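You operate a simulated robot arm through the tools that you are given. There is no shell and no other tool. Be economical: measure what you need, move in short steps, check, and stop when the job is done.

You run a simulated robot arm. Do the job below in one go: nothing can be reset, and whatever is moved stays where it is left.

Task
Move the green dam to the slot that the length card names.
Fine: cam knob to slack first, the dam home in its slot, the knob tight again. Where these are worked on the way, their far stop is far enough and under half their travel is too little: cam knob.
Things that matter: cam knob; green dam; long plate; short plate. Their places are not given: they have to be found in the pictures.

It is judged by the outcome, as a careful person would: the job done as asked, and still so three seconds after it is handed in. It fails if anything else is knocked over, pushed out of place, dropped, spilled or broken.

Robot
A 7-joint arm with a two-finger parallel gripper, fixed in place. Base frame: the origin is at the foot of the arm, x ahead of it, y to its left, z up; the work surface is at about z = 0. Lengths are in mm, angles in degrees, forces in N, time in s.
With the tool pointing down near the work surface it reaches from about 240 to 620 mm from the base axis. Its first joint turns from -66.0 to 66.0 degrees. Payload 2.6 kg.
The TCP is the grasp point between the finger pads, 30 mm short of the fingertips. In the tool frame z runs along the fingers and y along their closing line. The gripper opens to 94 mm. The fingers are 28 mm wide and 10 mm thick; the gripper's body (50 by 96 mm) begins 55 mm behind the TCP.
Orientation is told as [roll, pitch, yaw] about the base's x, y, z axes, in that order, counted from this pose: with the fingers straight down and closing along the base's y, the tool's x points along the base's -x, its y along +y and its z along -z.

Tools
- The arm moves only by the tool nudge_tool. Its arguments are lists of equal length, an entry for each row: "rotation": the turn, a rotation vector about the base's x, y, z in units of 180 degrees (1.0 is 180 degrees), a list of three; "offset": the shift along the base's x, y, z in units of 500 mm (1.0 is 500 mm), a list of three; "jaw": the gripper command, from -1 (shut) to 1 (fully open), values between in proportion. In form: {"rotation": [[rx, ry, rz], ...], "offset": [[tx, ty, tz], ...], "jaw": [jaw, ...]}. A call has 1 to 20 rows; each row is the pose to reach, as a shift and turn from the pose commanded when the call began. A call with a number of a shift or a turn outside -1 to 1 is refused whole. Each row takes 0.2 s and may step no farther than 50 mm and 8.6 degrees from the row before; otherwise, or with a gripper value out of range, the whole call is refused. A pose out of reach is approached as far as the arm can. The call stops where the force on the tool passes 40 N (or 10 N more than at its start, if that is more) or the arm is blocked; 0.2 s more then pass. The fingers move at their own pace (about 72 mm/s each) and stop on an object; they squeeze with about 44 N. The grip force told is the motor's: it shows also when the fingers shut on nothing. Time passes only in rows, and 0.2 s behind the last, so rows that repeat a pose let the fingers close. The reply holds the time, the measured pose of the TCP, the force on the tool along the base axes, the opening and the grip force, in the units named above and with some noise, with the torque about the TCP (base axes, N m) and any sound that the robot's microphone picked up.
- Cameras (640 x 400 px; columns grow to the right, rows downward): "scene" is fixed at [48.2, 444.3, 574.4]; the picture's right is [-0.55, -0.84, 0.00], its down [-0.49, 0.32, -0.81] and it looks along [0.68, -0.44, -0.59] (base axes); focal length 350 px, centre (320, 200). "wrist" rides on the gripper at [76, 14, -102] in the tool frame; the picture's right is [-0.18, 0.98, 0.00], its down [-0.75, -0.14, -0.64] and it looks along [-0.63, -0.12, 0.77] (tool axes); focal length 243 px, centre (320, 200).
- grab_frame(camera): a new picture of that camera. The clock stands still meanwhile.
- probe_pixels(camera, pixels): for up to 12 pixels [column, row] of the newest picture of that camera ("zoom" is the newest enlarged one), the place [x, y, z] in the base frame of the surface seen there, good to about 2 mm, but the place of the scene camera against the robot may be out by one fixed shift of up to 25 mm in any direction. The clock stands still meanwhile.
- close_up(camera, box): a new picture of the part [left, top, right, bottom] of that camera's present view, enlarged. The clock stands still meanwhile.
- hand_in(): hands the job in; it is judged then, once.

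Go step by step. Measure first, check grasps and placings, and put right what went wrong. The budget is 80 turns and 34 pictures, counting those below and the enlarged ones. Unless the task says otherwise, let go and move clear before handing in, and close with one line.

The tools are called after ">>>" as a command line: name --argument value ..., lists and objects as JSON in quotes. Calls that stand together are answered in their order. nudge_tool: Moves the arm, as the interface text tells. Its arguments: {"type":"object","properties":{"rotation":{"type":"array","items":{"type":"array","items":{"type":"number"}}},"offset":{"type":"array","items":{"type":"array","items":{"type":"number"}}},"jaw":{"type":"array","items":{"type":"number"}}},"required":["rotation","offset","jaw"]} The other tools are called the same way: grab_frame (camera) takes a picture; probe_pixels (camera, pixels) gives the place of the surface under pixels of a picture; close_up (camera, box) takes an enlarged picture of a part of a camera's view; hand_in () hands the job in.

At the start:

```text
time_s: 0.0
eef_pos: [336.4, 117.5, 350.7]
orientation: [0.0, 0.0, -0.1]
contact_force: [0.0, -0.3, -0.6]
wrist_torque: [-0.02, -0.01, 0.0]
gripper_width: 93.9
gripper_force: 0.1
```

scene: 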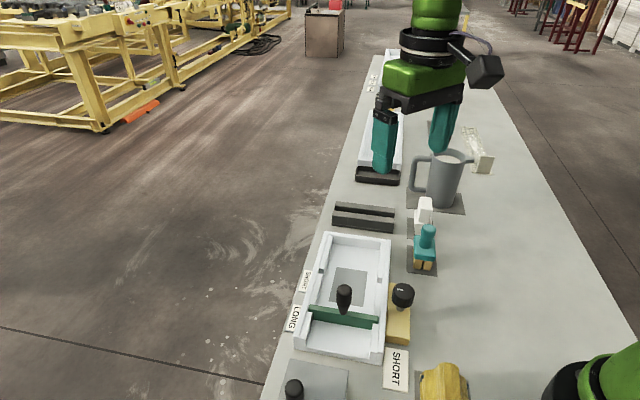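
wrist: 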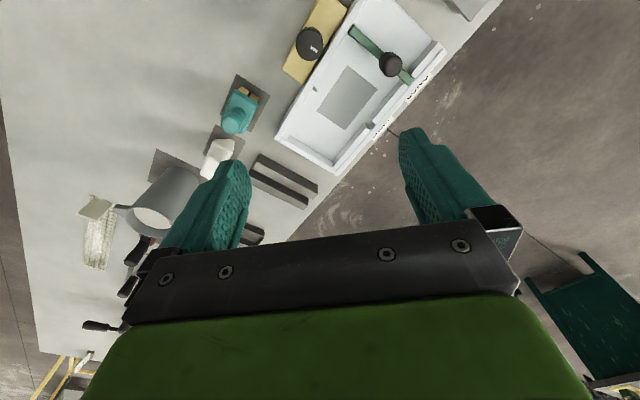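

The tray with the green dam is around scene pixels (345,300), with a cam knob near (402,295) and a card near (397,368). I'll enlarge these.

>>> close_up --camera "scene" --box '[270, 220, 450, 400]'

>>> close_up --camera "wrist" --box '[230, 0, 470, 150]'

```text
2.22 times, centred on (360, 310) of scene
```

zoom: 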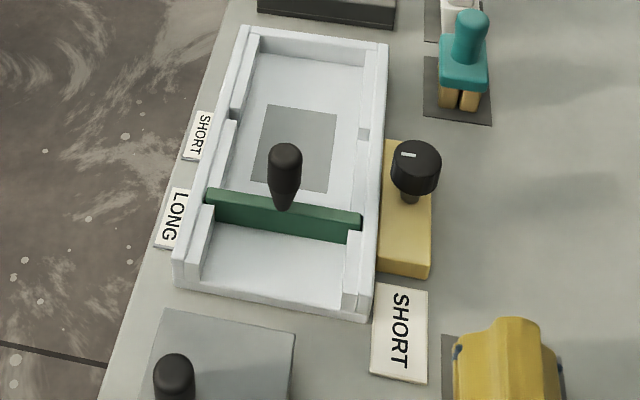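

```text
2.67 times, centred on (350, 75) of wrist
```

zoom: 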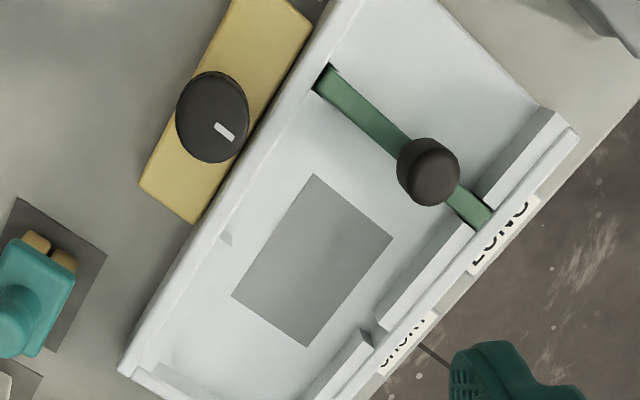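

The card reads SHORT and the dam sits in the LONG slot; the SHORT slot is the rail gap at zoom (372,335) and its mate at (225,240). Next I'll probe positions with the wrist camera.

>>> probe_pixels --camera "zoom" --pixels '[[428, 160], [213, 105], [224, 131], [330, 80], [480, 215], [372, 338], [226, 240], [300, 250], [205, 90], [180, 190], [500, 150], [380, 125]]'

>>> close_up --camera "scene" --box '[370, 270, 430, 330]'

```text
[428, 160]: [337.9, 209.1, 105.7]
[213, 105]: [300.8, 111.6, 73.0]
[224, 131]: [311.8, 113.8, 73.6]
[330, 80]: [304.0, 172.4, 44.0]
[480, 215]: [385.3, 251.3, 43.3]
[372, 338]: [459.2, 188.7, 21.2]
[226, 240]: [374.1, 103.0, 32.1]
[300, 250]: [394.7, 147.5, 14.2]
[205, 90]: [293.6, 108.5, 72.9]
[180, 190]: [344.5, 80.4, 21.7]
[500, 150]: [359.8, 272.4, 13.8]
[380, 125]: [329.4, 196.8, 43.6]
```

```text
6.67 times, centred on (400, 300) of scene
```

zoom: 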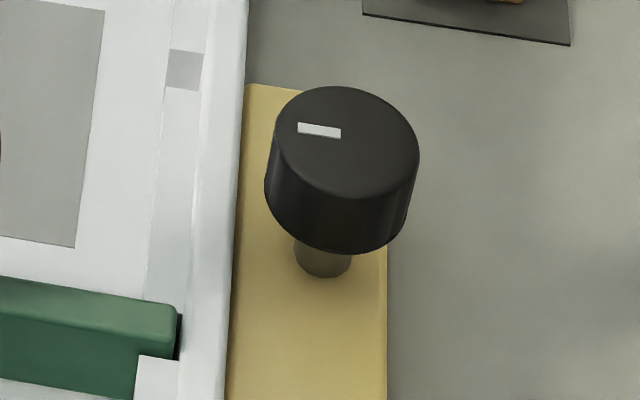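

The dam runs along about 44° (from (304,172) to (385,251)), its handle top is at z≈106, and the cam knob is near (298,110), z≈73. I'll move above the knob for a close view.

>>> nudge_tool --rotation '[[0, 0, 0], [0, 0, 0], [0, 0, 0], [0, 0, 0], [0, 0, 0]]' --offset '[[-0.02, -0.004, -0.07], [-0.04, -0.008, -0.14], [-0.06, -0.012, -0.21], [-0.074, -0.014, -0.28], [-0.074, -0.014, -0.3]]' --jaw '[1, 1, 1, 1, 1]'

>>> grab_frame --camera "wrist"

```text
time_s: 1.2
eef_pos: [299.1, 111.8, 202.1]
orientation: [0.0, 0.0, 0.0]
contact_force: [0.1, 0.8, 0.4]
wrist_torque: [0.02, -0.02, -0.03]
gripper_width: 93.9
gripper_force: 0.0
```

```text
28 pictures are left
```

wrist: 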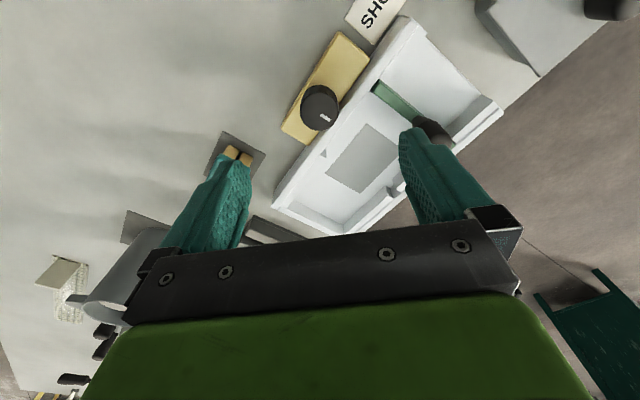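

>>> close_up --camera "wrist" --box '[270, 60, 390, 150]'

>>> probe_pixels --camera "wrist" --pixels '[[306, 95], [334, 95], [320, 89], [319, 108], [325, 118], [327, 152], [390, 190], [360, 155], [379, 90], [338, 90], [385, 62]]'

```text
4.44 times, centred on (330, 105) of wrist
```

zoom: 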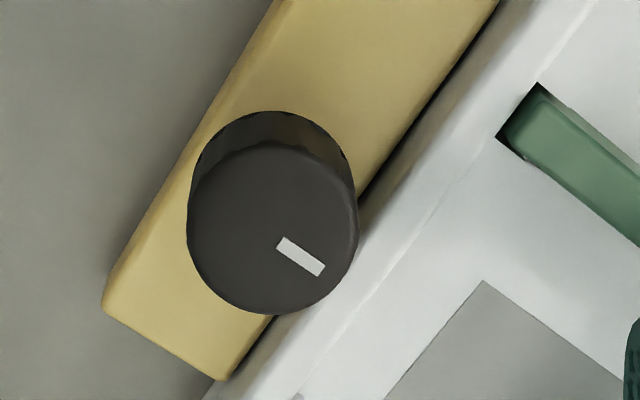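

```text
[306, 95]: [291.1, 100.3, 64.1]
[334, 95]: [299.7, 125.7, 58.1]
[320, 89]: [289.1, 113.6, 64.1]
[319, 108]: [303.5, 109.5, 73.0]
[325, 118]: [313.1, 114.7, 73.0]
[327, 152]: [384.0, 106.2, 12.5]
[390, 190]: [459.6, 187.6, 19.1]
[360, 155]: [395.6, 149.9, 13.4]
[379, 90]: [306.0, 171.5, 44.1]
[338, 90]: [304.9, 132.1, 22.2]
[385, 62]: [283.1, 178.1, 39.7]
```

The knob top is centred near wrist pixel (319,112), i.e. about (307,110.5,73), ~36 mm across, its mark pointing to the tray. I'll descend and grip it.

>>> nudge_tool --rotation '[[0, 0, 0], [0, 0, 0], [0, 0, 0], [0, 0, 0], [0, 0, 0], [0, 0, 0], [0, 0, 0]]' --offset '[[0.016, -0.003, -0.08], [0.016, -0.003, -0.16], [0.016, -0.003, -0.2], [0.016, -0.003, -0.24], [0.016, -0.003, -0.24], [0.016, -0.003, -0.24], [0.016, -0.003, -0.24]]' --jaw '[0.5, 0.5, 0.5, 0.5, -1, -1, -1]'

>>> grab_frame --camera "wrist"

```text
time_s: 2.8
eef_pos: [308.2, 108.9, 80.5]
orientation: [0.0, 0.1, 0.0]
contact_force: [0.6, -5.9, -8.0]
wrist_torque: [0.56, -0.58, 0.01]
gripper_width: 37.1
gripper_force: 45.1
```

```text
26 pictures are left
```

wrist: 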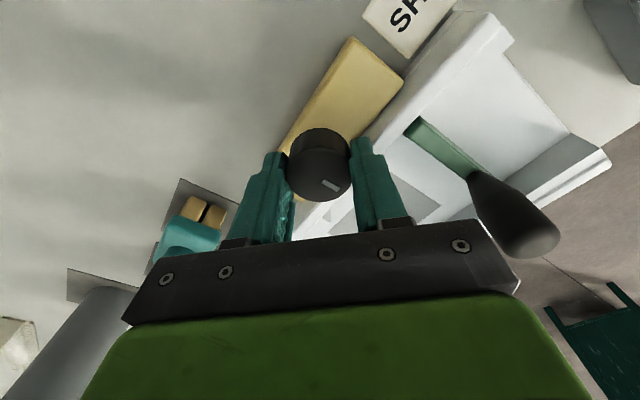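

The knob is gripped (37.1 mm). I'll test-turn it counter-clockwise by 16° and read the torque.

>>> nudge_tool --rotation '[[0, 0, 0.02], [0, 0, 0.04], [0, 0, 0.06], [0, 0, 0.08]]' --offset '[[0, -0.001, 0], [0, -0.001, 0], [0, -0.001, 0], [0, -0.001, 0]]' --jaw '[-1, -1, -1, -1]'

```text
time_s: 3.8
eef_pos: [307.9, 109.4, 80.4]
orientation: [0.1, 0.0, 14.6]
contact_force: [3.3, 11.1, -19.0]
wrist_torque: [-0.33, -0.55, -0.03]
gripper_width: 37.2
gripper_force: 44.4
```

>>> close_up --camera "wrist" --box '[240, 100, 400, 220]'

```text
3.33 times, centred on (320, 160) of wrist
```

zoom: 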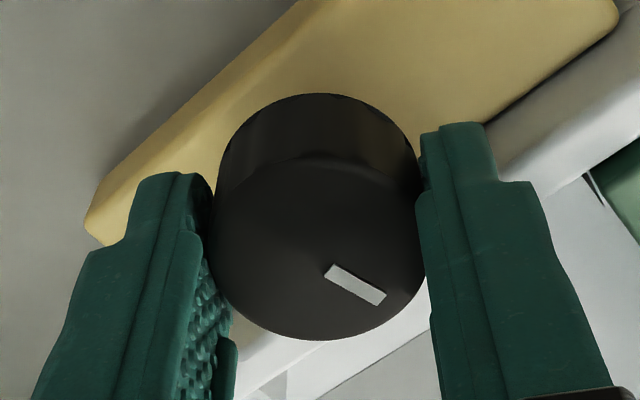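

The mark stays at (330,185) relative to the gripper, so the knob turns along. I'll continue counter-clockwise.

>>> nudge_tool --rotation '[[0, 0, 0.04], [0, 0, 0.08], [0, 0, 0.12], [0, 0, 0.16], [0, 0, 0.16]]' --offset '[[0, 0, 0], [0, 0, 0], [0, 0, 0], [0, 0, 0], [0, 0, 0]]' --jaw '[-1, -1, -1, -1, -1]'

```text
time_s: 5.0
eef_pos: [307.7, 109.7, 80.4]
orientation: [-0.1, -0.1, 43.4]
contact_force: [-8.3, 12.5, 0.4]
wrist_torque: [0.5, -0.78, -0.03]
gripper_width: 37.4
gripper_force: 44.7
```

>>> nudge_tool --rotation '[[0, 0, 0.04], [0, 0, 0.08], [0, 0, 0.12], [0, 0, 0.16], [0, 0, 0.2], [0, 0, 0.2]]' --offset '[[-0.001, 0.001, 0], [-0.001, 0.002, 0], [-0.001, 0.002, 0], [-0.001, 0.002, 0], [-0.001, 0.002, 0], [-0.001, 0.002, 0]]' --jaw '[-1, -1, -1, -1, -1, -1]'

>>> close_up --camera "wrist" --box '[240, 100, 400, 220]'

```text
time_s: 6.4
eef_pos: [308.0, 111.0, 81.3]
orientation: [0.1, 0.1, 79.3]
contact_force: [-0.4, 7.7, -8.1]
wrist_torque: [0.73, -0.75, 0.0]
gripper_width: 37.3
gripper_force: 45.8
```

```text
3.33 times, centred on (320, 160) of wrist
```

zoom: 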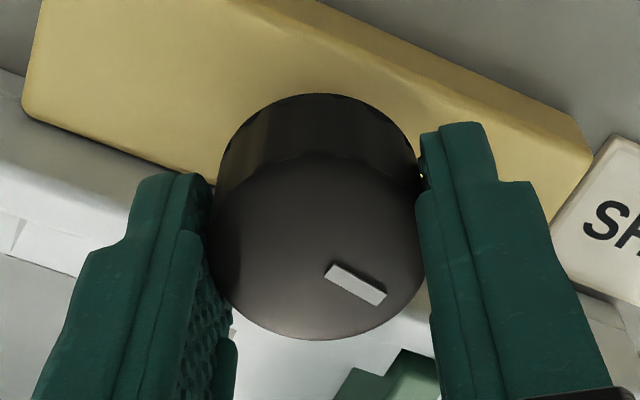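

The knob has turned 79° with no torque and no stop yet; the mark still rides with the fingers. Continuing.

>>> nudge_tool --rotation '[[0, 0, 0.04], [0, 0, 0.08], [0, 0, 0.12], [0, 0, 0.16], [0, 0, 0.16]]' --offset '[[0, 0.001, 0], [0, 0.001, 0], [0, 0.001, 0], [0, 0.001, 0], [0, 0.001, 0]]' --jaw '[-1, -1, -1, -1, -1]'

>>> close_up --camera "wrist" --box '[240, 100, 400, 220]'

```text
time_s: 7.3
eef_pos: [306.9, 109.7, 80.6]
orientation: [0.0, 0.0, 102.7]
contact_force: [0.8, 1.3, -3.2]
wrist_torque: [-0.02, -0.38, 0.0]
gripper_width: 37.2
gripper_force: 45.2
stopped in row 4: the force on the tool passed its limit at 41 N (the readings are from after the stop); the commanded pose is now the measured one
```

```text
3.33 times, centred on (320, 160) of wrist
```

zoom: 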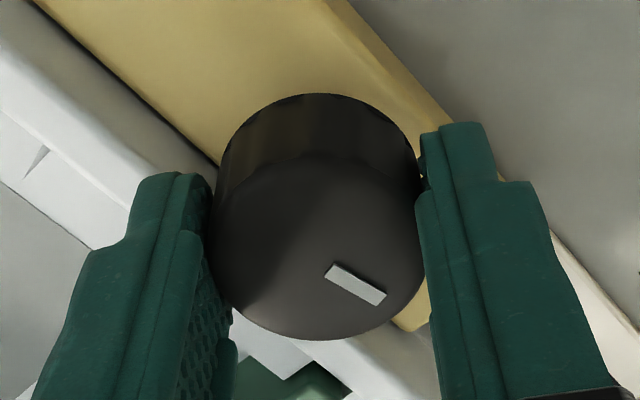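

It stopped on force at 102.7°; that may be misalignment or the end stop. I'll try gently 12° more.

>>> nudge_tool --rotation '[[0, 0, 0.015], [0, 0, 0.03], [0, 0, 0.045], [0, 0, 0.06], [0, 0, 0.06]]' --offset '[[0, 0, 0], [0, 0, 0], [0, 0, 0], [0, 0, 0], [0, 0, 0]]' --jaw '[-1, -1, -1, -1, -1]'

>>> close_up --camera "wrist" --box '[240, 100, 400, 220]'

```text
time_s: 8.5
eef_pos: [307.6, 110.3, 79.8]
orientation: [0.1, 0.1, 113.5]
contact_force: [2.4, 4.7, -17.9]
wrist_torque: [0.05, -0.78, 0.03]
gripper_width: 37.6
gripper_force: 45.0
```

```text
3.33 times, centred on (320, 160) of wrist
```

zoom: 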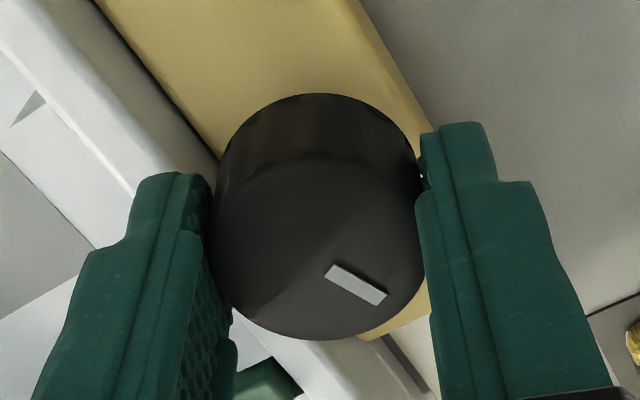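

Still turning freely at 113.5°, mark fixed in the grip. Continuing.

>>> nudge_tool --rotation '[[0, 0, 0.03], [0, 0, 0.06], [0, 0, 0.09], [0, 0, 0.12], [0, 0, 0.15], [0, 0, 0.18], [0, 0, 0.18]]' --offset '[[0, 0, 0], [0, 0, 0], [0, 0, 0], [0, 0, 0], [0, 0, 0], [0, 0, 0], [0, 0, 0]]' --jaw '[-1, -1, -1, -1, -1, -1, -1]'

```text
time_s: 10.1
eef_pos: [308.3, 109.8, 81.4]
orientation: [0.2, 0.1, 145.9]
contact_force: [-11.9, -9.2, 29.7]
wrist_torque: [0.03, -0.11, -0.39]
gripper_width: 37.2
gripper_force: 45.3
```

A counter torque of -0.39 N·m now appears at 145.9°, likely the stop. I'll check the mark.

>>> close_up --camera "wrist" --box '[240, 100, 400, 220]'

>>> grab_frame --camera "scene"

```text
3.33 times, centred on (320, 160) of wrist
```

zoom: 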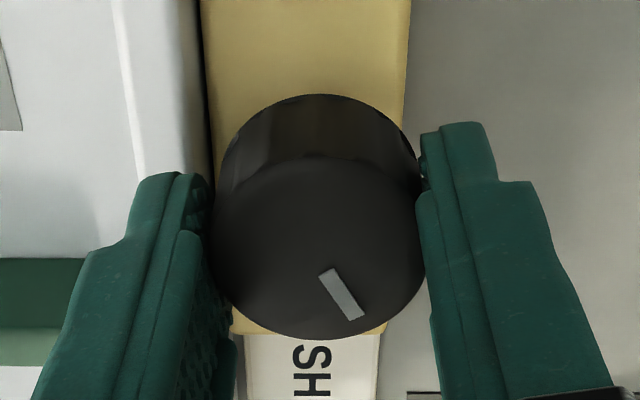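

```text
20 pictures are left
```

scene: 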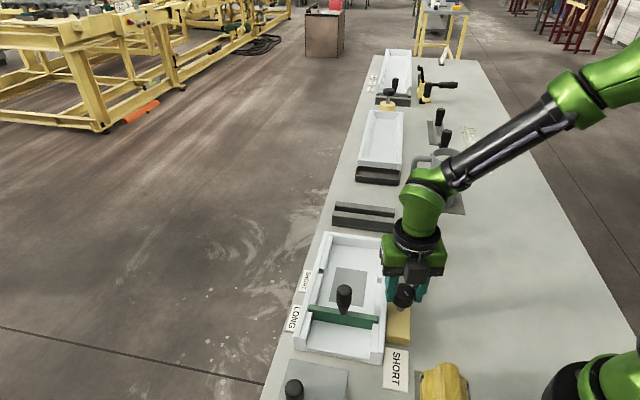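

The mark shifted in the grip (slipped ~25°), so the knob reached its far stop after ~120°. I'll let go, rise, and go above the dam handle at yaw 134°.

>>> nudge_tool --rotation '[[0, 0, 0], [0, 0, 0], [0, 0, 0], [0, 0, -0.02], [0, 0, -0.04], [0, 0, -0.066], [0, 0, -0.066], [0, 0, -0.066]]' --offset '[[0, 0, 0], [0, 0, 0], [0, 0, 0.08], [0, 0, 0.16], [0, 0, 0.24], [0.03, 0.08, 0.26], [0.06, 0.16, 0.26], [0.07, 0.2, 0.26]]' --jaw '[0.4, 0.4, 0.4, 0.4, 0.4, 0.4, 0.4, 0.4]'

>>> grab_frame --camera "wrist"

```text
time_s: 11.9
eef_pos: [342.8, 211.2, 210.3]
orientation: [0.0, 0.1, 134.0]
contact_force: [0.7, 0.6, 0.6]
wrist_torque: [-0.02, -0.01, -0.01]
gripper_width: 65.9
gripper_force: 0.0
```

```text
19 pictures are left
```

wrist: 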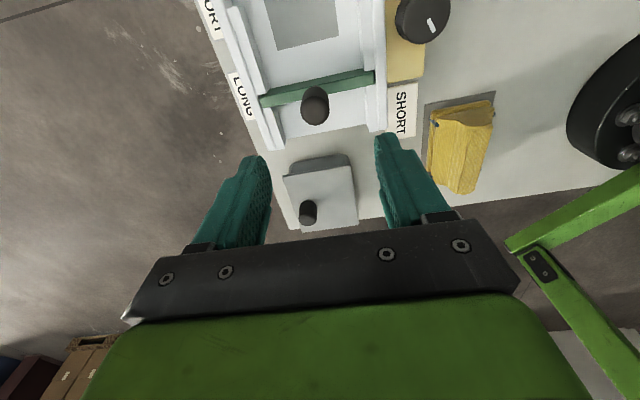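

The handle is at wrist (315,105) and the dam runs from (262,102) to (373,75). I'll probe and zoom.

>>> close_up --camera "wrist" --box '[200, 0, 440, 150]'

>>> probe_pixels --camera "wrist" --pixels '[[315, 112], [307, 110], [324, 110], [315, 120], [315, 104], [266, 99], [370, 76], [290, 95], [345, 82], [350, 110]]'

```text
2.67 times, centred on (320, 75) of wrist
```

zoom: 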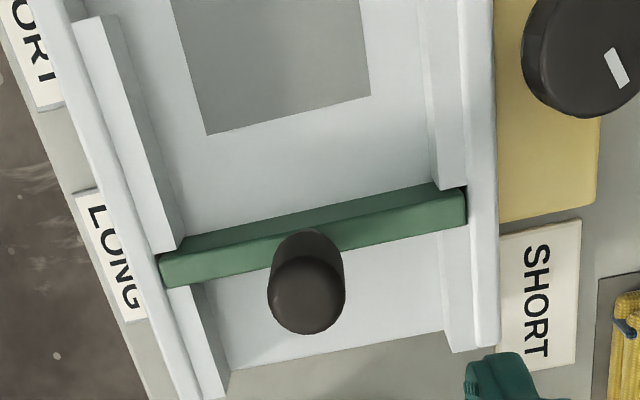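

```text
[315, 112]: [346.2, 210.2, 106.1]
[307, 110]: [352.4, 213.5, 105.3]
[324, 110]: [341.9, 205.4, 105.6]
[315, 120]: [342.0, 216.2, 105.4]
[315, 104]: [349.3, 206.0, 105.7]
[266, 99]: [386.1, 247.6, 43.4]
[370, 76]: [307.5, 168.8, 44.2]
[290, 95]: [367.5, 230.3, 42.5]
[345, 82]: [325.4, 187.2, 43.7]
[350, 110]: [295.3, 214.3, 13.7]
```

The handle centre is about (346.3,208.8), top z≈106, with the dam at 45°. I'll go down and grip it.

>>> nudge_tool --rotation '[[0, 0, 0.005], [0, 0, 0.005], [0, 0, 0.005], [0, 0, 0.005], [0, 0, 0.005], [0, 0, 0.005], [0, 0, 0.005]]' --offset '[[0.007, -0.005, -0.08], [0.007, -0.005, -0.16], [0.007, -0.005, -0.21], [0.007, -0.005, -0.244], [0.007, -0.005, -0.244], [0.007, -0.005, -0.244], [0.007, -0.005, -0.244]]' --jaw '[0.4, 0.4, 0.4, 0.4, -1, -1, -1]'

>>> grab_frame --camera "wrist"

```text
time_s: 13.5
eef_pos: [346.8, 210.1, 87.7]
orientation: [-0.3, 0.1, 135.1]
contact_force: [9.6, 9.7, -0.9]
wrist_torque: [0.44, -0.41, -0.03]
gripper_width: 24.7
gripper_force: 44.2
```

```text
17 pictures are left
```

wrist: 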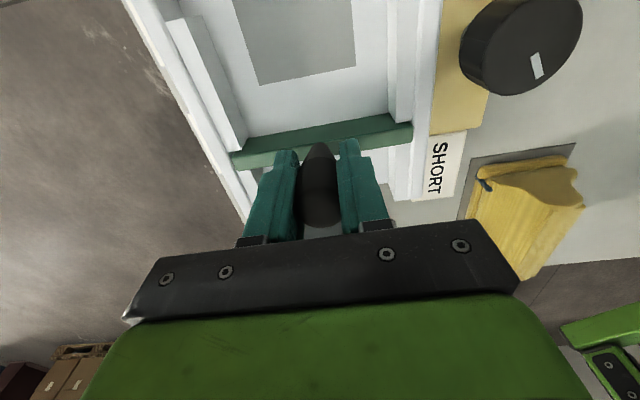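

The handle is held (24.7 mm) with a slight sideways force along the dam; I'll relieve it by ~1.5 mm and lift slowly.

>>> nudge_tool --rotation '[[0, 0, 0], [0, 0, 0], [0, 0, 0], [0, 0, 0], [0, 0, 0]]' --offset '[[0.002, 0.002, 0], [0.002, 0.002, 0.008], [0.002, 0.002, 0.016], [0.002, 0.002, 0.024], [0.002, 0.002, 0.024]]' --jaw '[-1, -1, -1, -1, -1]'

```text
time_s: 14.7
eef_pos: [346.2, 208.7, 101.1]
orientation: [0.0, 0.0, 134.9]
contact_force: [5.3, 6.5, -2.6]
wrist_torque: [0.44, -0.46, 0.04]
gripper_width: 25.1
gripper_force: 44.4
```

It came up 12 mm with low load, so the dam is free. I'll lift it clear and take a picture.

>>> nudge_tool --rotation '[[0, 0, 0], [0, 0, 0], [0, 0, 0], [0, 0, 0]]' --offset '[[0, 0, 0.025], [0, 0, 0.05], [0, 0, 0.08], [0, 0, 0.08]]' --jaw '[-1, -1, -1, -1]'

>>> grab_frame --camera "wrist"

>>> close_up --camera "scene" --box '[270, 210, 450, 380]'

```text
time_s: 15.7
eef_pos: [347.2, 209.8, 141.7]
orientation: [0.0, 0.0, 134.9]
contact_force: [-0.2, -1.1, 0.0]
wrist_torque: [-0.02, -0.02, -0.01]
gripper_width: 24.7
gripper_force: 44.5
```

```text
16 pictures are left
```

wrist: 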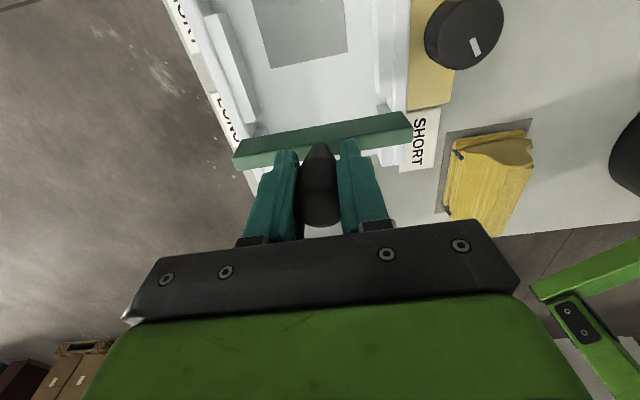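

```text
2.35 times, centred on (360, 295) of scene
```

zoom: 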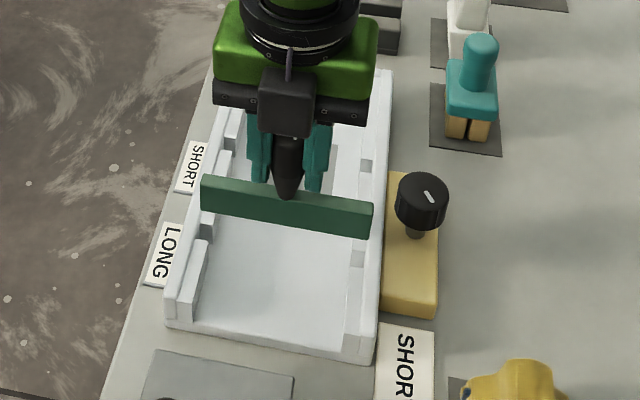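

The dam hangs straight and free. The SHORT slot lies ~95 mm along (0.707,-0.707); I'll carry the dam there at this height and look.

>>> nudge_tool --rotation '[[0, 0, 0], [0, 0, 0], [0, 0, 0], [0, 0, 0], [0, 0, 0]]' --offset '[[0.04, -0.04, 0], [0.08, -0.08, 0], [0.11, -0.11, 0], [0.134, -0.134, 0], [0.134, -0.134, 0]]' --jaw '[-1, -1, -1, -1, -1]'

>>> close_up --camera "wrist" --box '[180, 0, 460, 175]'

```text
time_s: 16.9
eef_pos: [413.4, 141.5, 141.9]
orientation: [0.0, 0.0, 134.8]
contact_force: [0.0, -1.8, -1.6]
wrist_torque: [0.02, 0.01, -0.05]
gripper_width: 24.9
gripper_force: 44.1
```

```text
2.29 times, centred on (320, 88) of wrist
```

zoom: 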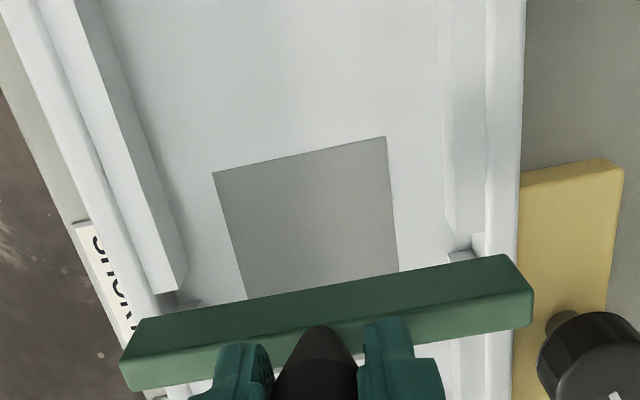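

The rail ends forming the SHORT slot show at zoom (180,290) and (463,250). I'll probe those edges and the dam.

>>> probe_pixels --camera "zoom" --pixels '[[165, 285], [182, 284], [165, 298], [190, 303], [450, 240], [455, 232], [462, 256], [478, 250], [150, 325], [500, 262], [150, 345], [520, 285]]'

>>> close_up --camera "wrist" --box '[230, 90, 280, 150]'

>>> close_up --camera "wrist" --box '[360, 80, 420, 140]'

```text
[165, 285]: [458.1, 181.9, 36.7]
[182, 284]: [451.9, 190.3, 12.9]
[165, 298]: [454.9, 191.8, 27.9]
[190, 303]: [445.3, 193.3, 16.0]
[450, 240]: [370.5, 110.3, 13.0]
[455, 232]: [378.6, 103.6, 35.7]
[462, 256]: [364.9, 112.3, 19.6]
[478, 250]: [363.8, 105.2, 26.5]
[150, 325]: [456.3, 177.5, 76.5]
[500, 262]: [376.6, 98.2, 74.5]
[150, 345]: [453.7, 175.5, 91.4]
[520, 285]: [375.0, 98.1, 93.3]
```

```text
6.67 times, centred on (255, 120) of wrist
```

zoom: 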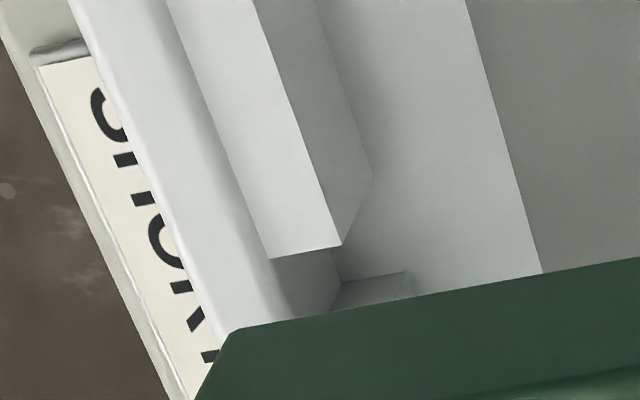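

```text
6.67 times, centred on (390, 110) of wrist
```

zoom: 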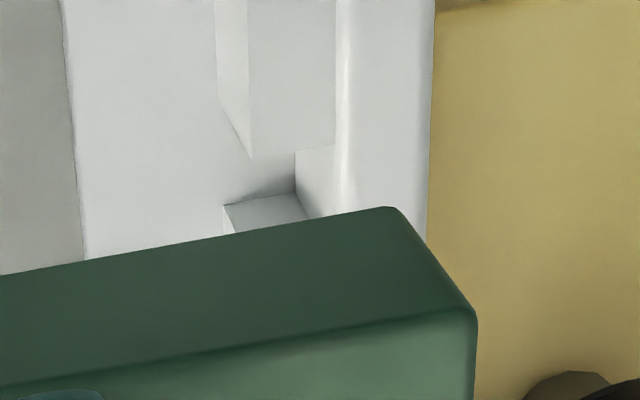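

The dam's front face is at n≈197 (along (0.707,-0.707)), whereas the slot seems to be about n 178–194, so the dam must go back several mm. I'll probe the slot edges more precisely.

>>> probe_pixels --camera "zoom" --pixels '[[255, 135], [260, 148], [290, 140], [275, 188], [290, 192], [228, 203], [260, 200], [290, 197], [260, 215], [240, 225], [315, 155], [320, 200]]'

>>> close_up --camera "wrist" --box '[230, 90, 280, 150]'

>>> probe_pixels --camera "zoom" --pixels '[[270, 252], [330, 240], [300, 235], [345, 280], [400, 276], [380, 285], [350, 290], [405, 290], [345, 235], [300, 300], [240, 330], [600, 262]]'

```text
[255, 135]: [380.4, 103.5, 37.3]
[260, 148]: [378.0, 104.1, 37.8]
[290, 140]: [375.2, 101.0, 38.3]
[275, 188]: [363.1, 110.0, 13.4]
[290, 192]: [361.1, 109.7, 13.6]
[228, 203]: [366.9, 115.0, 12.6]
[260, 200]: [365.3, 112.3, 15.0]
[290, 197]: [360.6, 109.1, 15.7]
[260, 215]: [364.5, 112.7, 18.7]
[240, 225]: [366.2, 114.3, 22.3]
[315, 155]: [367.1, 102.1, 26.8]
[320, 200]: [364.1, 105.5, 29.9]
```

```text
6.67 times, centred on (255, 120) of wrist
```

zoom: 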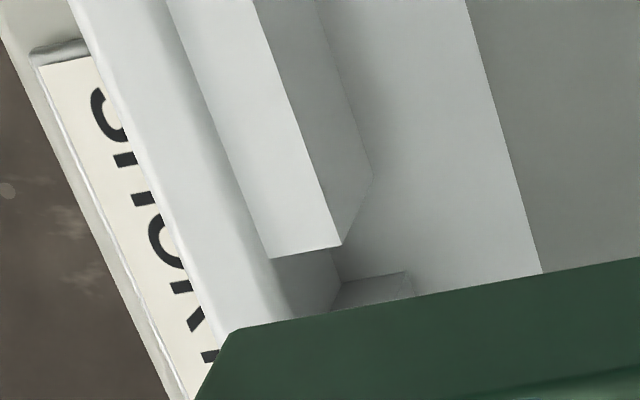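

```text
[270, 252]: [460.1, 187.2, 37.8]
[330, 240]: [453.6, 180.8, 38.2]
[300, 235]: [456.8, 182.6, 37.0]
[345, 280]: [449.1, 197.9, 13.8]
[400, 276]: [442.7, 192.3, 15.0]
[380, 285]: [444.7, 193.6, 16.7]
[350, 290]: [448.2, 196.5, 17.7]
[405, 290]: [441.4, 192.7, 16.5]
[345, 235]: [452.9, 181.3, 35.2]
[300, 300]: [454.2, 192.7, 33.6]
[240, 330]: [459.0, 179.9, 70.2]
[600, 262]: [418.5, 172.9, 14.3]
```

The slot spans n≈177.8–192.9 (centre 185.3) and t≈332–457, while the dam centre is at n≈192.3, t≈393. I'll shift by (-3.9,+6.0), lower by 22 mm to just above the rails, and check.

>>> nudge_tool --rotation '[[0, 0, 0], [0, 0, 0], [0, 0, 0], [0, 0, 0]]' --offset '[[-0.0078, 0.012, 0], [-0.0078, 0.012, -0.02], [-0.0078, 0.012, -0.044], [-0.0078, 0.012, -0.044]]' --jaw '[-1, -1, -1, -1]'

>>> close_up --camera "wrist" --box '[200, 60, 440, 210]'

>>> probe_pixels --camera "zoom" --pixels '[[130, 238], [500, 160], [150, 270], [530, 195], [560, 210], [105, 290]]'

```text
time_s: 17.9
eef_pos: [410.1, 148.0, 118.4]
orientation: [0.0, 0.0, 134.9]
contact_force: [0.0, 1.1, 0.2]
wrist_torque: [0.02, 0.02, 0.02]
gripper_width: 24.5
gripper_force: 44.5
```

```text
2.67 times, centred on (320, 135) of wrist
```

zoom: 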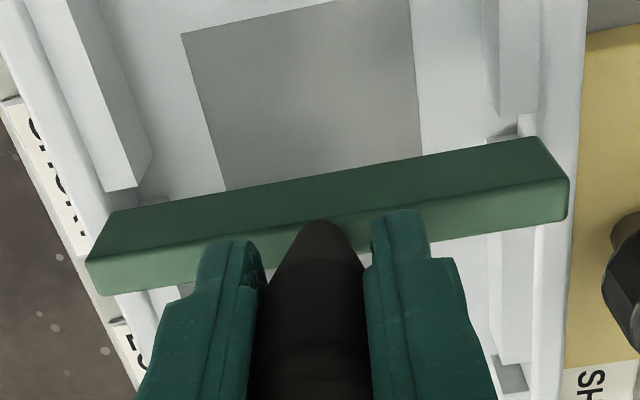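

```text
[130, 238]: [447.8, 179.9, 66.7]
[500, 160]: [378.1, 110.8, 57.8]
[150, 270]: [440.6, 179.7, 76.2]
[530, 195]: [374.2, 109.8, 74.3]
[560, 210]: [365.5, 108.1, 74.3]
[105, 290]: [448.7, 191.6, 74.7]
```

The dam spans n≈180.5–189.4, centred in the slot. I'll lower it the remaining ~30 mm slowly.

>>> nudge_tool --rotation '[[0, 0, 0], [0, 0, 0], [0, 0, 0], [0, 0, 0], [0, 0, 0], [0, 0, 0]]' --offset '[[0, 0, -0.012], [0, 0, -0.024], [0, 0, -0.036], [0, 0, -0.048], [0, 0, -0.059], [0, 0, -0.059]]' --jaw '[-1, -1, -1, -1, -1, -1]'

```text
time_s: 18.8
eef_pos: [412.9, 150.7, 106.4]
orientation: [-0.9, 0.4, 135.0]
contact_force: [-1.4, -1.8, 9.3]
wrist_torque: [-0.38, 0.52, 0.02]
gripper_width: 26.5
gripper_force: 43.9
stopped in row 4: the force on the tool passed its limit at 44 N (the readings are from after the stop); the commanded pose is now the measured one
```

It caught on something at z≈106, and the tool was pushed along +t. I'll lift 12 mm and look.

>>> nudge_tool --rotation '[[0, 0, 0], [0, 0, 0], [0, 0, 0]]' --offset '[[0, 0, 0.01], [-0.0056, -0.0054, 0.024], [-0.0056, -0.0054, 0.024]]' --jaw '[-1, -1, -1]'

>>> grab_frame --camera "wrist"

>>> close_up --camera "scene" --box '[290, 210, 420, 330]'

```text
time_s: 19.6
eef_pos: [409.4, 149.3, 117.4]
orientation: [-1.0, 0.4, 135.0]
contact_force: [-0.7, 0.4, -1.7]
wrist_torque: [-0.04, 0.02, -0.02]
gripper_width: 24.9
gripper_force: 43.8
```

```text
9 pictures are left
```

wrist: 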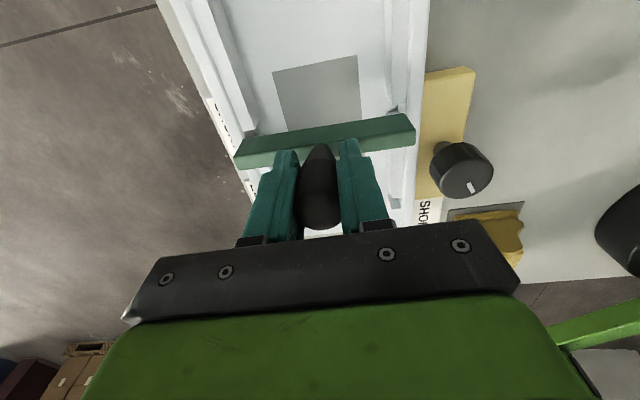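

```text
3.33 times, centred on (355, 270) of scene
```

zoom: 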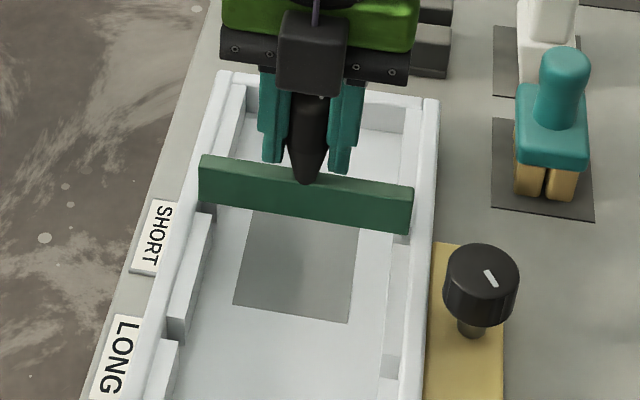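

Torque indicates the right (negative t) end caught. I'll probe the dam's ends and the walls now.

>>> probe_pixels --camera "wrist" --pixels '[[236, 158], [240, 142], [413, 135], [407, 118], [320, 138], [255, 145], [395, 133], [246, 122], [412, 100], [417, 115], [230, 130], [400, 110]]'

>>> close_up --camera "wrist" --box '[370, 90, 440, 160]'

>>> probe_pixels --camera "zoom" --pixels '[[380, 280], [410, 300], [330, 180], [440, 160], [460, 160], [480, 160], [400, 130], [420, 130], [440, 280], [460, 280], [480, 280], [370, 140]]'

```text
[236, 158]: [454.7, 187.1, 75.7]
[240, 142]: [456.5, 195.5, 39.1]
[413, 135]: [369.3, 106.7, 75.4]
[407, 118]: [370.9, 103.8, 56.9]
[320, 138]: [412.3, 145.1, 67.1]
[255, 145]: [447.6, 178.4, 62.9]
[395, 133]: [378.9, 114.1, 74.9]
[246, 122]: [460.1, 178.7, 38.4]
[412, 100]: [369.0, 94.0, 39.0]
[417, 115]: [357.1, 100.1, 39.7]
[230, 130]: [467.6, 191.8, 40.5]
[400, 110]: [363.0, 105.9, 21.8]
```

```text
5.71 times, centred on (405, 125) of wrist
```

zoom: 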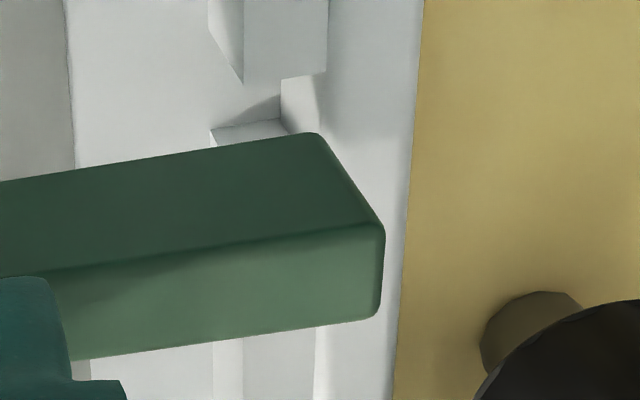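

```text
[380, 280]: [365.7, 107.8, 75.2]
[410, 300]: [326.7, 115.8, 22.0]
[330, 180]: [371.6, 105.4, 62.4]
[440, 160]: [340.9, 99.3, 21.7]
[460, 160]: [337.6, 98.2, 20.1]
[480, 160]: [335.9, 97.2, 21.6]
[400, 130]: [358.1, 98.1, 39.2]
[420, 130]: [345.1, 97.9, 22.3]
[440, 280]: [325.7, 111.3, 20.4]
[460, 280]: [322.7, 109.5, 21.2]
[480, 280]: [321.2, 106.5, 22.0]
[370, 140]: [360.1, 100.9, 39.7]
```

The dam (t≈334–455) and slot (t≈332.5–457.4) have only ~2 mm play each side; the right end rubbed. I'll shift +1.3 mm along t and lower in finer steps.

>>> nudge_tool --rotation '[[0, 0, 0], [0, 0, 0], [0, 0, 0], [0, 0, 0], [0, 0, 0], [0, 0, 0], [0, 0, 0]]' --offset '[[0.0018, 0.0018, 0], [0.0018, 0.0018, -0.006], [0.0018, 0.0018, -0.01], [0.0018, 0.0018, -0.014], [0.0018, 0.0018, -0.018], [0.0018, 0.0018, -0.022], [0.0018, 0.0018, -0.022]]' --jaw '[-1, -1, -1, -1, -1, -1, -1]'

```text
time_s: 20.9
eef_pos: [412.4, 149.6, 110.4]
orientation: [-1.1, 0.5, 134.8]
contact_force: [-1.7, -1.1, 3.9]
wrist_torque: [0.04, 0.04, 0.0]
gripper_width: 25.0
gripper_force: 43.9
stopped in row 6: the force on the tool passed its limit at 45 N (the readings are from after the stop); the commanded pose is now the measured one
```

It rests at dam bottom z≈38, i.e. on the rail or wall tops, with no torque. I'll look at both ends now.

>>> close_up --camera "wrist" --box '[220, 80, 430, 210]'

>>> probe_pixels --camera "zoom" --pixels '[[60, 195], [100, 210], [320, 150], [540, 110], [565, 130], [590, 150], [60, 235], [300, 180], [450, 155], [590, 100], [565, 90], [80, 160]]'

```text
3.05 times, centred on (325, 145) of wrist
```

zoom: 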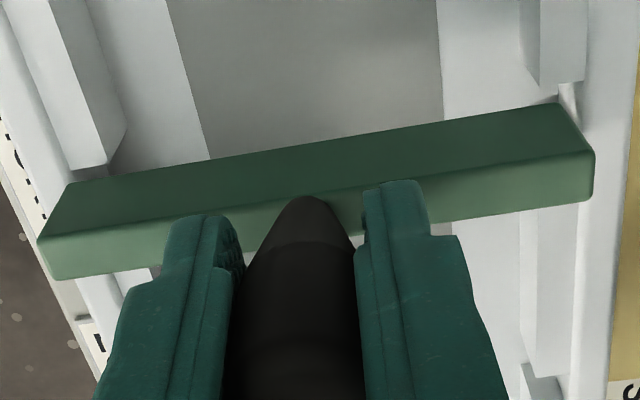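

```text
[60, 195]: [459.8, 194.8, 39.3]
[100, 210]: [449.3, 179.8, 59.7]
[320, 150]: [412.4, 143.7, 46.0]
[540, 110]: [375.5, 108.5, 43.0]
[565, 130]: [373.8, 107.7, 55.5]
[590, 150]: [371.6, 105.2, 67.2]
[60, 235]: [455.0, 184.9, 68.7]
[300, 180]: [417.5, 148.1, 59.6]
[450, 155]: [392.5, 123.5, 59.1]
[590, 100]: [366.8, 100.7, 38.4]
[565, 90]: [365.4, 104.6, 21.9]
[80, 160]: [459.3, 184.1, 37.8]
```

The dam's face runs from n≈191 (left) to 188.3 (right), so it is yawed about -1.3° relative to the slot, and now sits slightly too far left. I'll probe the top surface for its thickness.

>>> probe_pixels --camera "zoom" --pixels '[[480, 178], [480, 209], [100, 240], [100, 268], [560, 168], [560, 197], [60, 250], [60, 274], [45, 250], [590, 185], [575, 196], [120, 155]]'

```text
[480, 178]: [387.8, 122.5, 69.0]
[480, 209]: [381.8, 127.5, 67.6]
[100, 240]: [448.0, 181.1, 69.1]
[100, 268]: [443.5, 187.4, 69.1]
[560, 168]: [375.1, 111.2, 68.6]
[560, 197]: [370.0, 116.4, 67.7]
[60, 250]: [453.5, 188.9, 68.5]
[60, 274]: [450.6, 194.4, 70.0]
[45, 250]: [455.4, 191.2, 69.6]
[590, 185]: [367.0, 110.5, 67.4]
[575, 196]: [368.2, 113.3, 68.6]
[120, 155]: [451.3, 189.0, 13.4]
```

The dam centre is at t≈397.3 against the slot's 395, with ~1.1° yaw error. I'll lift 4 mm, shift -2.3 mm along t, turn +1.1°, and lower again.

>>> nudge_tool --rotation '[[0, 0, 0], [0, 0, 0.006], [0, 0, 0.006], [0, 0, 0.006], [0, 0, 0.006], [0, 0, 0.006], [0, 0, 0.006], [0, 0, 0.006], [0, 0, 0.006], [0, 0, 0.006], [0, 0, 0.006]]' --offset '[[0, 0, 0.01], [-0.003, -0.0036, 0.01], [-0.003, -0.0036, 0.004], [-0.003, -0.0036, 0], [-0.003, -0.0036, -0.004], [-0.003, -0.0036, -0.008], [-0.003, -0.0036, -0.014], [-0.003, -0.0036, -0.022], [-0.003, -0.0036, -0.03], [-0.003, -0.0036, -0.038], [-0.003, -0.0036, -0.044]]' --jaw '[-1, -1, -1, -1, -1, -1, -1, -1, -1, -1, -1]'

```text
time_s: 23.4
eef_pos: [410.2, 148.6, 88.3]
orientation: [-1.1, 0.5, 136.0]
contact_force: [-2.0, -1.7, -0.2]
wrist_torque: [-0.07, 0.07, 0.0]
gripper_width: 24.6
gripper_force: 43.6
```

It slid in: z=88.3 with almost no force. I'll lower to the floor contact, then release and lift off.

>>> nudge_tool --rotation '[[0, 0, 0], [0, 0, 0], [0, 0, 0], [0, 0, 0]]' --offset '[[0, 0, -0.002], [0, 0, -0.004], [0, 0, -0.006], [0, 0, -0.006]]' --jaw '[-1, -1, -1, -1]'

```text
time_s: 24.4
eef_pos: [410.5, 149.1, 85.1]
orientation: [-1.4, 0.6, 136.1]
contact_force: [2.3, 2.3, 17.7]
wrist_torque: [-0.67, 0.73, -0.05]
gripper_width: 25.0
gripper_force: 44.0
```

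Firm contact (17.7 N up) shows the dam on the floor. I'll release, rise, level the tool, and move above the knob.

>>> nudge_tool --rotation '[[0, 0, 0], [0, 0, 0], [0, 0, 0], [0, 0, 0], [0, 0, 0], [0.0075, -0.003, 0], [0.0075, -0.003, 0], [0.0075, -0.003, 0], [0.0075, -0.003, 0]]' --offset '[[0, 0, 0], [0, 0, 0], [0, 0, 0.04], [0, 0, 0.1], [0, 0, 0.18], [-0.06, -0.02, 0.22], [-0.13, -0.05, 0.22], [-0.2, -0.077, 0.22], [-0.2, -0.077, 0.22]]' --jaw '[0.2, 0.3, 0.3, 0.4, 0.4, 0.4, 0.4, 0.4, 0.4]'

>>> close_up --camera "scene" --box '[290, 210, 450, 370]'

>>> grab_frame --camera "wrist"

```text
time_s: 26.4
eef_pos: [309.8, 109.4, 194.5]
orientation: [-2.5, -0.1, 136.0]
contact_force: [-0.4, 0.6, -0.4]
wrist_torque: [-0.02, -0.04, 0.01]
gripper_width: 65.8
gripper_force: 0.0
```

```text
2.50 times, centred on (370, 290) of scene
```

zoom: 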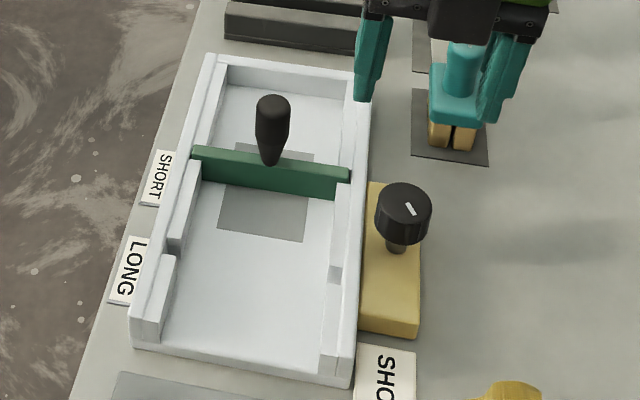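

```text
4 pictures are left
```

wrist: 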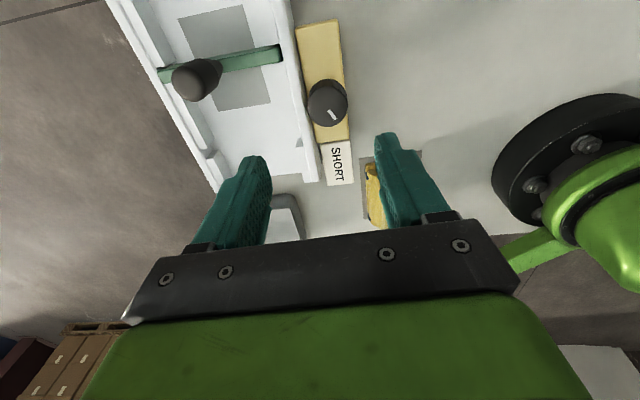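

The dam sits fully in the SHORT slot (scene zoom (270,170)). The tool is tilted, so I'll level it, go down on the knob and grip it.

>>> nudge_tool --rotation '[[-0.0102, 0.0095, 0], [-0.0102, 0.0095, 0], [-0.0102, 0.0095, 0], [-0.0102, 0.0095, 0], [-0.0102, 0.0095, 0], [-0.0102, 0.0095, 0], [-0.0102, 0.0095, 0]]' --offset '[[-0.0046, 0.0012, -0.06], [-0.0046, 0.0012, -0.14], [-0.0046, 0.0012, -0.19], [-0.0046, 0.0012, -0.228], [-0.0046, 0.0012, -0.228], [-0.0046, 0.0012, -0.228], [-0.0046, 0.0012, -0.228]]' --jaw '[0.4, 0.4, 0.4, 0.4, -1, -1, -1]'

```text
time_s: 27.9
eef_pos: [308.4, 110.3, 80.4]
orientation: [0.0, 0.0, 136.0]
contact_force: [6.5, 6.7, -12.2]
wrist_torque: [-0.79, -0.2, 0.03]
gripper_width: 37.6
gripper_force: 44.7
```

Gripped level. Turning clockwise now.

>>> nudge_tool --rotation '[[0, 0, -0.03], [0, 0, -0.06], [0, 0, -0.1], [0, 0, -0.14], [0, 0, -0.18], [0, 0, -0.22], [0, 0, -0.26], [0, 0, -0.3], [0, 0, -0.3]]' --offset '[[0.001, 0.001, 0], [0, 0.001, 0], [0, 0.001, 0], [0, 0.001, 0], [0, 0.001, 0], [0, 0.001, 0], [0, 0.001, 0], [0, 0.001, 0], [0, 0.001, 0]]' --jaw '[-1, -1, -1, -1, -1, -1, -1, -1, -1]'

```text
time_s: 29.9
eef_pos: [307.0, 110.2, 80.2]
orientation: [0.1, 0.2, 82.0]
contact_force: [2.6, -11.3, -25.7]
wrist_torque: [-0.52, -0.82, 0.0]
gripper_width: 37.0
gripper_force: 45.1
```

>>> nudge_tool --rotation '[[0, 0, -0.03], [0, 0, -0.06], [0, 0, -0.1], [0, 0, -0.14], [0, 0, -0.18], [0, 0, -0.22], [0, 0, -0.26], [0, 0, -0.26]]' --offset '[[0, -0.001, -0.001], [0, -0.001, -0.001], [0, -0.001, -0.001], [0, -0.001, -0.001], [0, -0.001, -0.001], [0, -0.001, -0.001], [0, -0.001, -0.001], [0, -0.001, -0.001]]' --jaw '[-1, -1, -1, -1, -1, -1, -1, -1]'

```text
time_s: 31.8
eef_pos: [308.4, 109.6, 81.1]
orientation: [0.0, 0.1, 35.0]
contact_force: [-9.2, -13.1, -2.3]
wrist_torque: [-0.85, -0.01, -0.02]
gripper_width: 37.5
gripper_force: 45.3
```

101° turned back without torque; continuing to the tight stop.

>>> nudge_tool --rotation '[[0, 0, -0.03], [0, 0, -0.06], [0, 0, -0.09], [0, 0, -0.12], [0, 0, -0.15], [0, 0, -0.18], [0, 0, -0.18]]' --offset '[[-0.001, -0.001, 0], [-0.001, -0.001, 0], [-0.001, -0.001, 0], [-0.001, -0.001, 0], [-0.001, -0.001, 0], [-0.001, -0.001, 0], [-0.001, -0.001, 0]]' --jaw '[-1, -1, -1, -1, -1, -1, -1]'

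>>> close_up --camera "wrist" --box '[240, 100, 400, 220]'

```text
time_s: 33.4
eef_pos: [309.7, 110.7, 81.4]
orientation: [0.0, -0.2, 2.9]
contact_force: [12.0, -7.2, -18.7]
wrist_torque: [-0.29, -0.62, 1.1]
gripper_width: 37.2
gripper_force: 44.7
```

```text
3.33 times, centred on (320, 160) of wrist
```

zoom: 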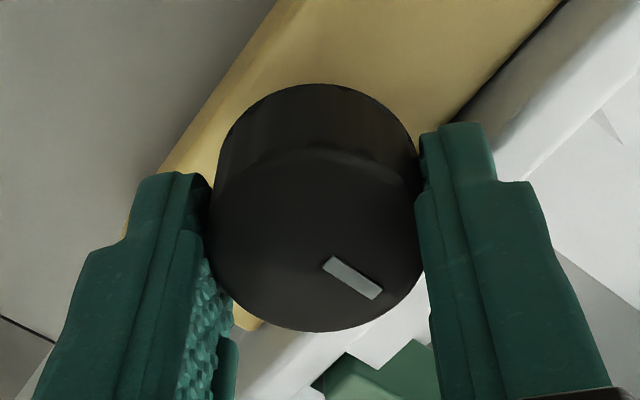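

Torque of 1.1 N·m at yaw 2.9°: the knob is back at its original mark and stop. I'll press 4° further to be sure, then release and rise.

>>> nudge_tool --rotation '[[0, 0, -0.012], [0, 0, -0.024], [0, 0, -0.024]]' --offset '[[0, 0, 0], [0, 0, 0], [0, 0, 0]]' --jaw '[-1, -1, -1]'

```text
time_s: 34.1
eef_pos: [307.4, 108.8, 80.8]
orientation: [0.0, -0.2, -1.7]
contact_force: [7.8, -9.2, 1.5]
wrist_torque: [-0.8, -0.23, 0.83]
gripper_width: 37.5
gripper_force: 45.3
```

>>> nudge_tool --rotation '[[0, 0, 0], [0, 0, 0], [0, 0, 0], [0, 0, 0], [0, 0, 0], [0, 0, 0], [0, 0, 0]]' --offset '[[0, 0, 0], [0, 0, 0], [0, 0, 0.08], [0, 0, 0.17], [0, 0, 0.26], [0, 0, 0.35], [0, 0, 0.35]]' --jaw '[0.4, 0.4, 0.4, 0.4, 0.4, 0.4, 0.4]'

>>> close_up --camera "scene" --box '[270, 210, 450, 390]'

>>> close_up --camera "wrist" --box '[230, 20, 470, 170]'

```text
time_s: 35.8
eef_pos: [309.5, 110.2, 257.8]
orientation: [0.0, 0.0, -1.5]
contact_force: [-1.1, 0.3, -0.5]
wrist_torque: [-0.01, -0.02, -0.01]
gripper_width: 65.8
gripper_force: 0.0
```

```text
2.22 times, centred on (360, 300) of scene
```

zoom: 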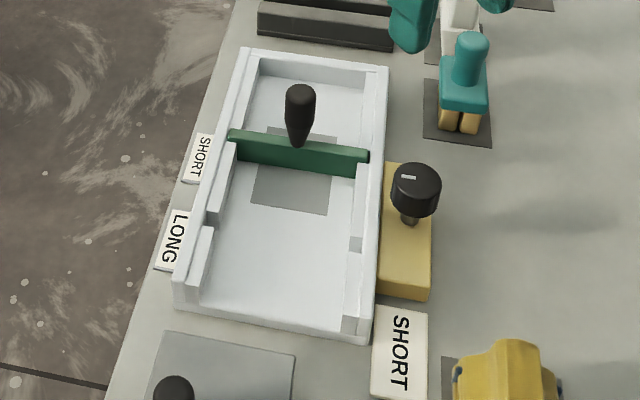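

```text
2.67 times, centred on (350, 95) of wrist
```

zoom: 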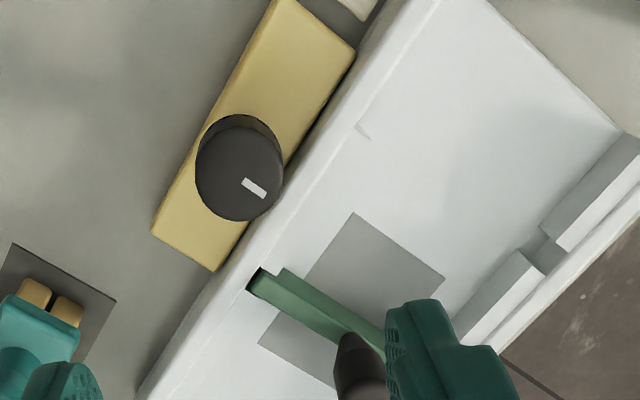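

The dam is in the SHORT slot and the knob mark is back at its first place. I'll check the dam's height on both sides.

>>> probe_pixels --camera "zoom" --pixels '[[270, 285], [320, 318], [375, 345], [300, 305]]'

```text
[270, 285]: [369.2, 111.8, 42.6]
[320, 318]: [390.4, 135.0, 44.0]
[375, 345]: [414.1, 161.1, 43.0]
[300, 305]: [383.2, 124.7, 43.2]
```

The dam's top is level at z≈43–44, the same as when it was seated in the LONG slot. It is home, the knob is tight and the arm is clear, so I'm handing in.

>>> hand_in

```text
The job is handed in.
```

The green dam is home in the SHORT slot, as the card names, and the cam knob was slackened first and is tight again at its original mark; I have handed the job in, but no verdict came back.
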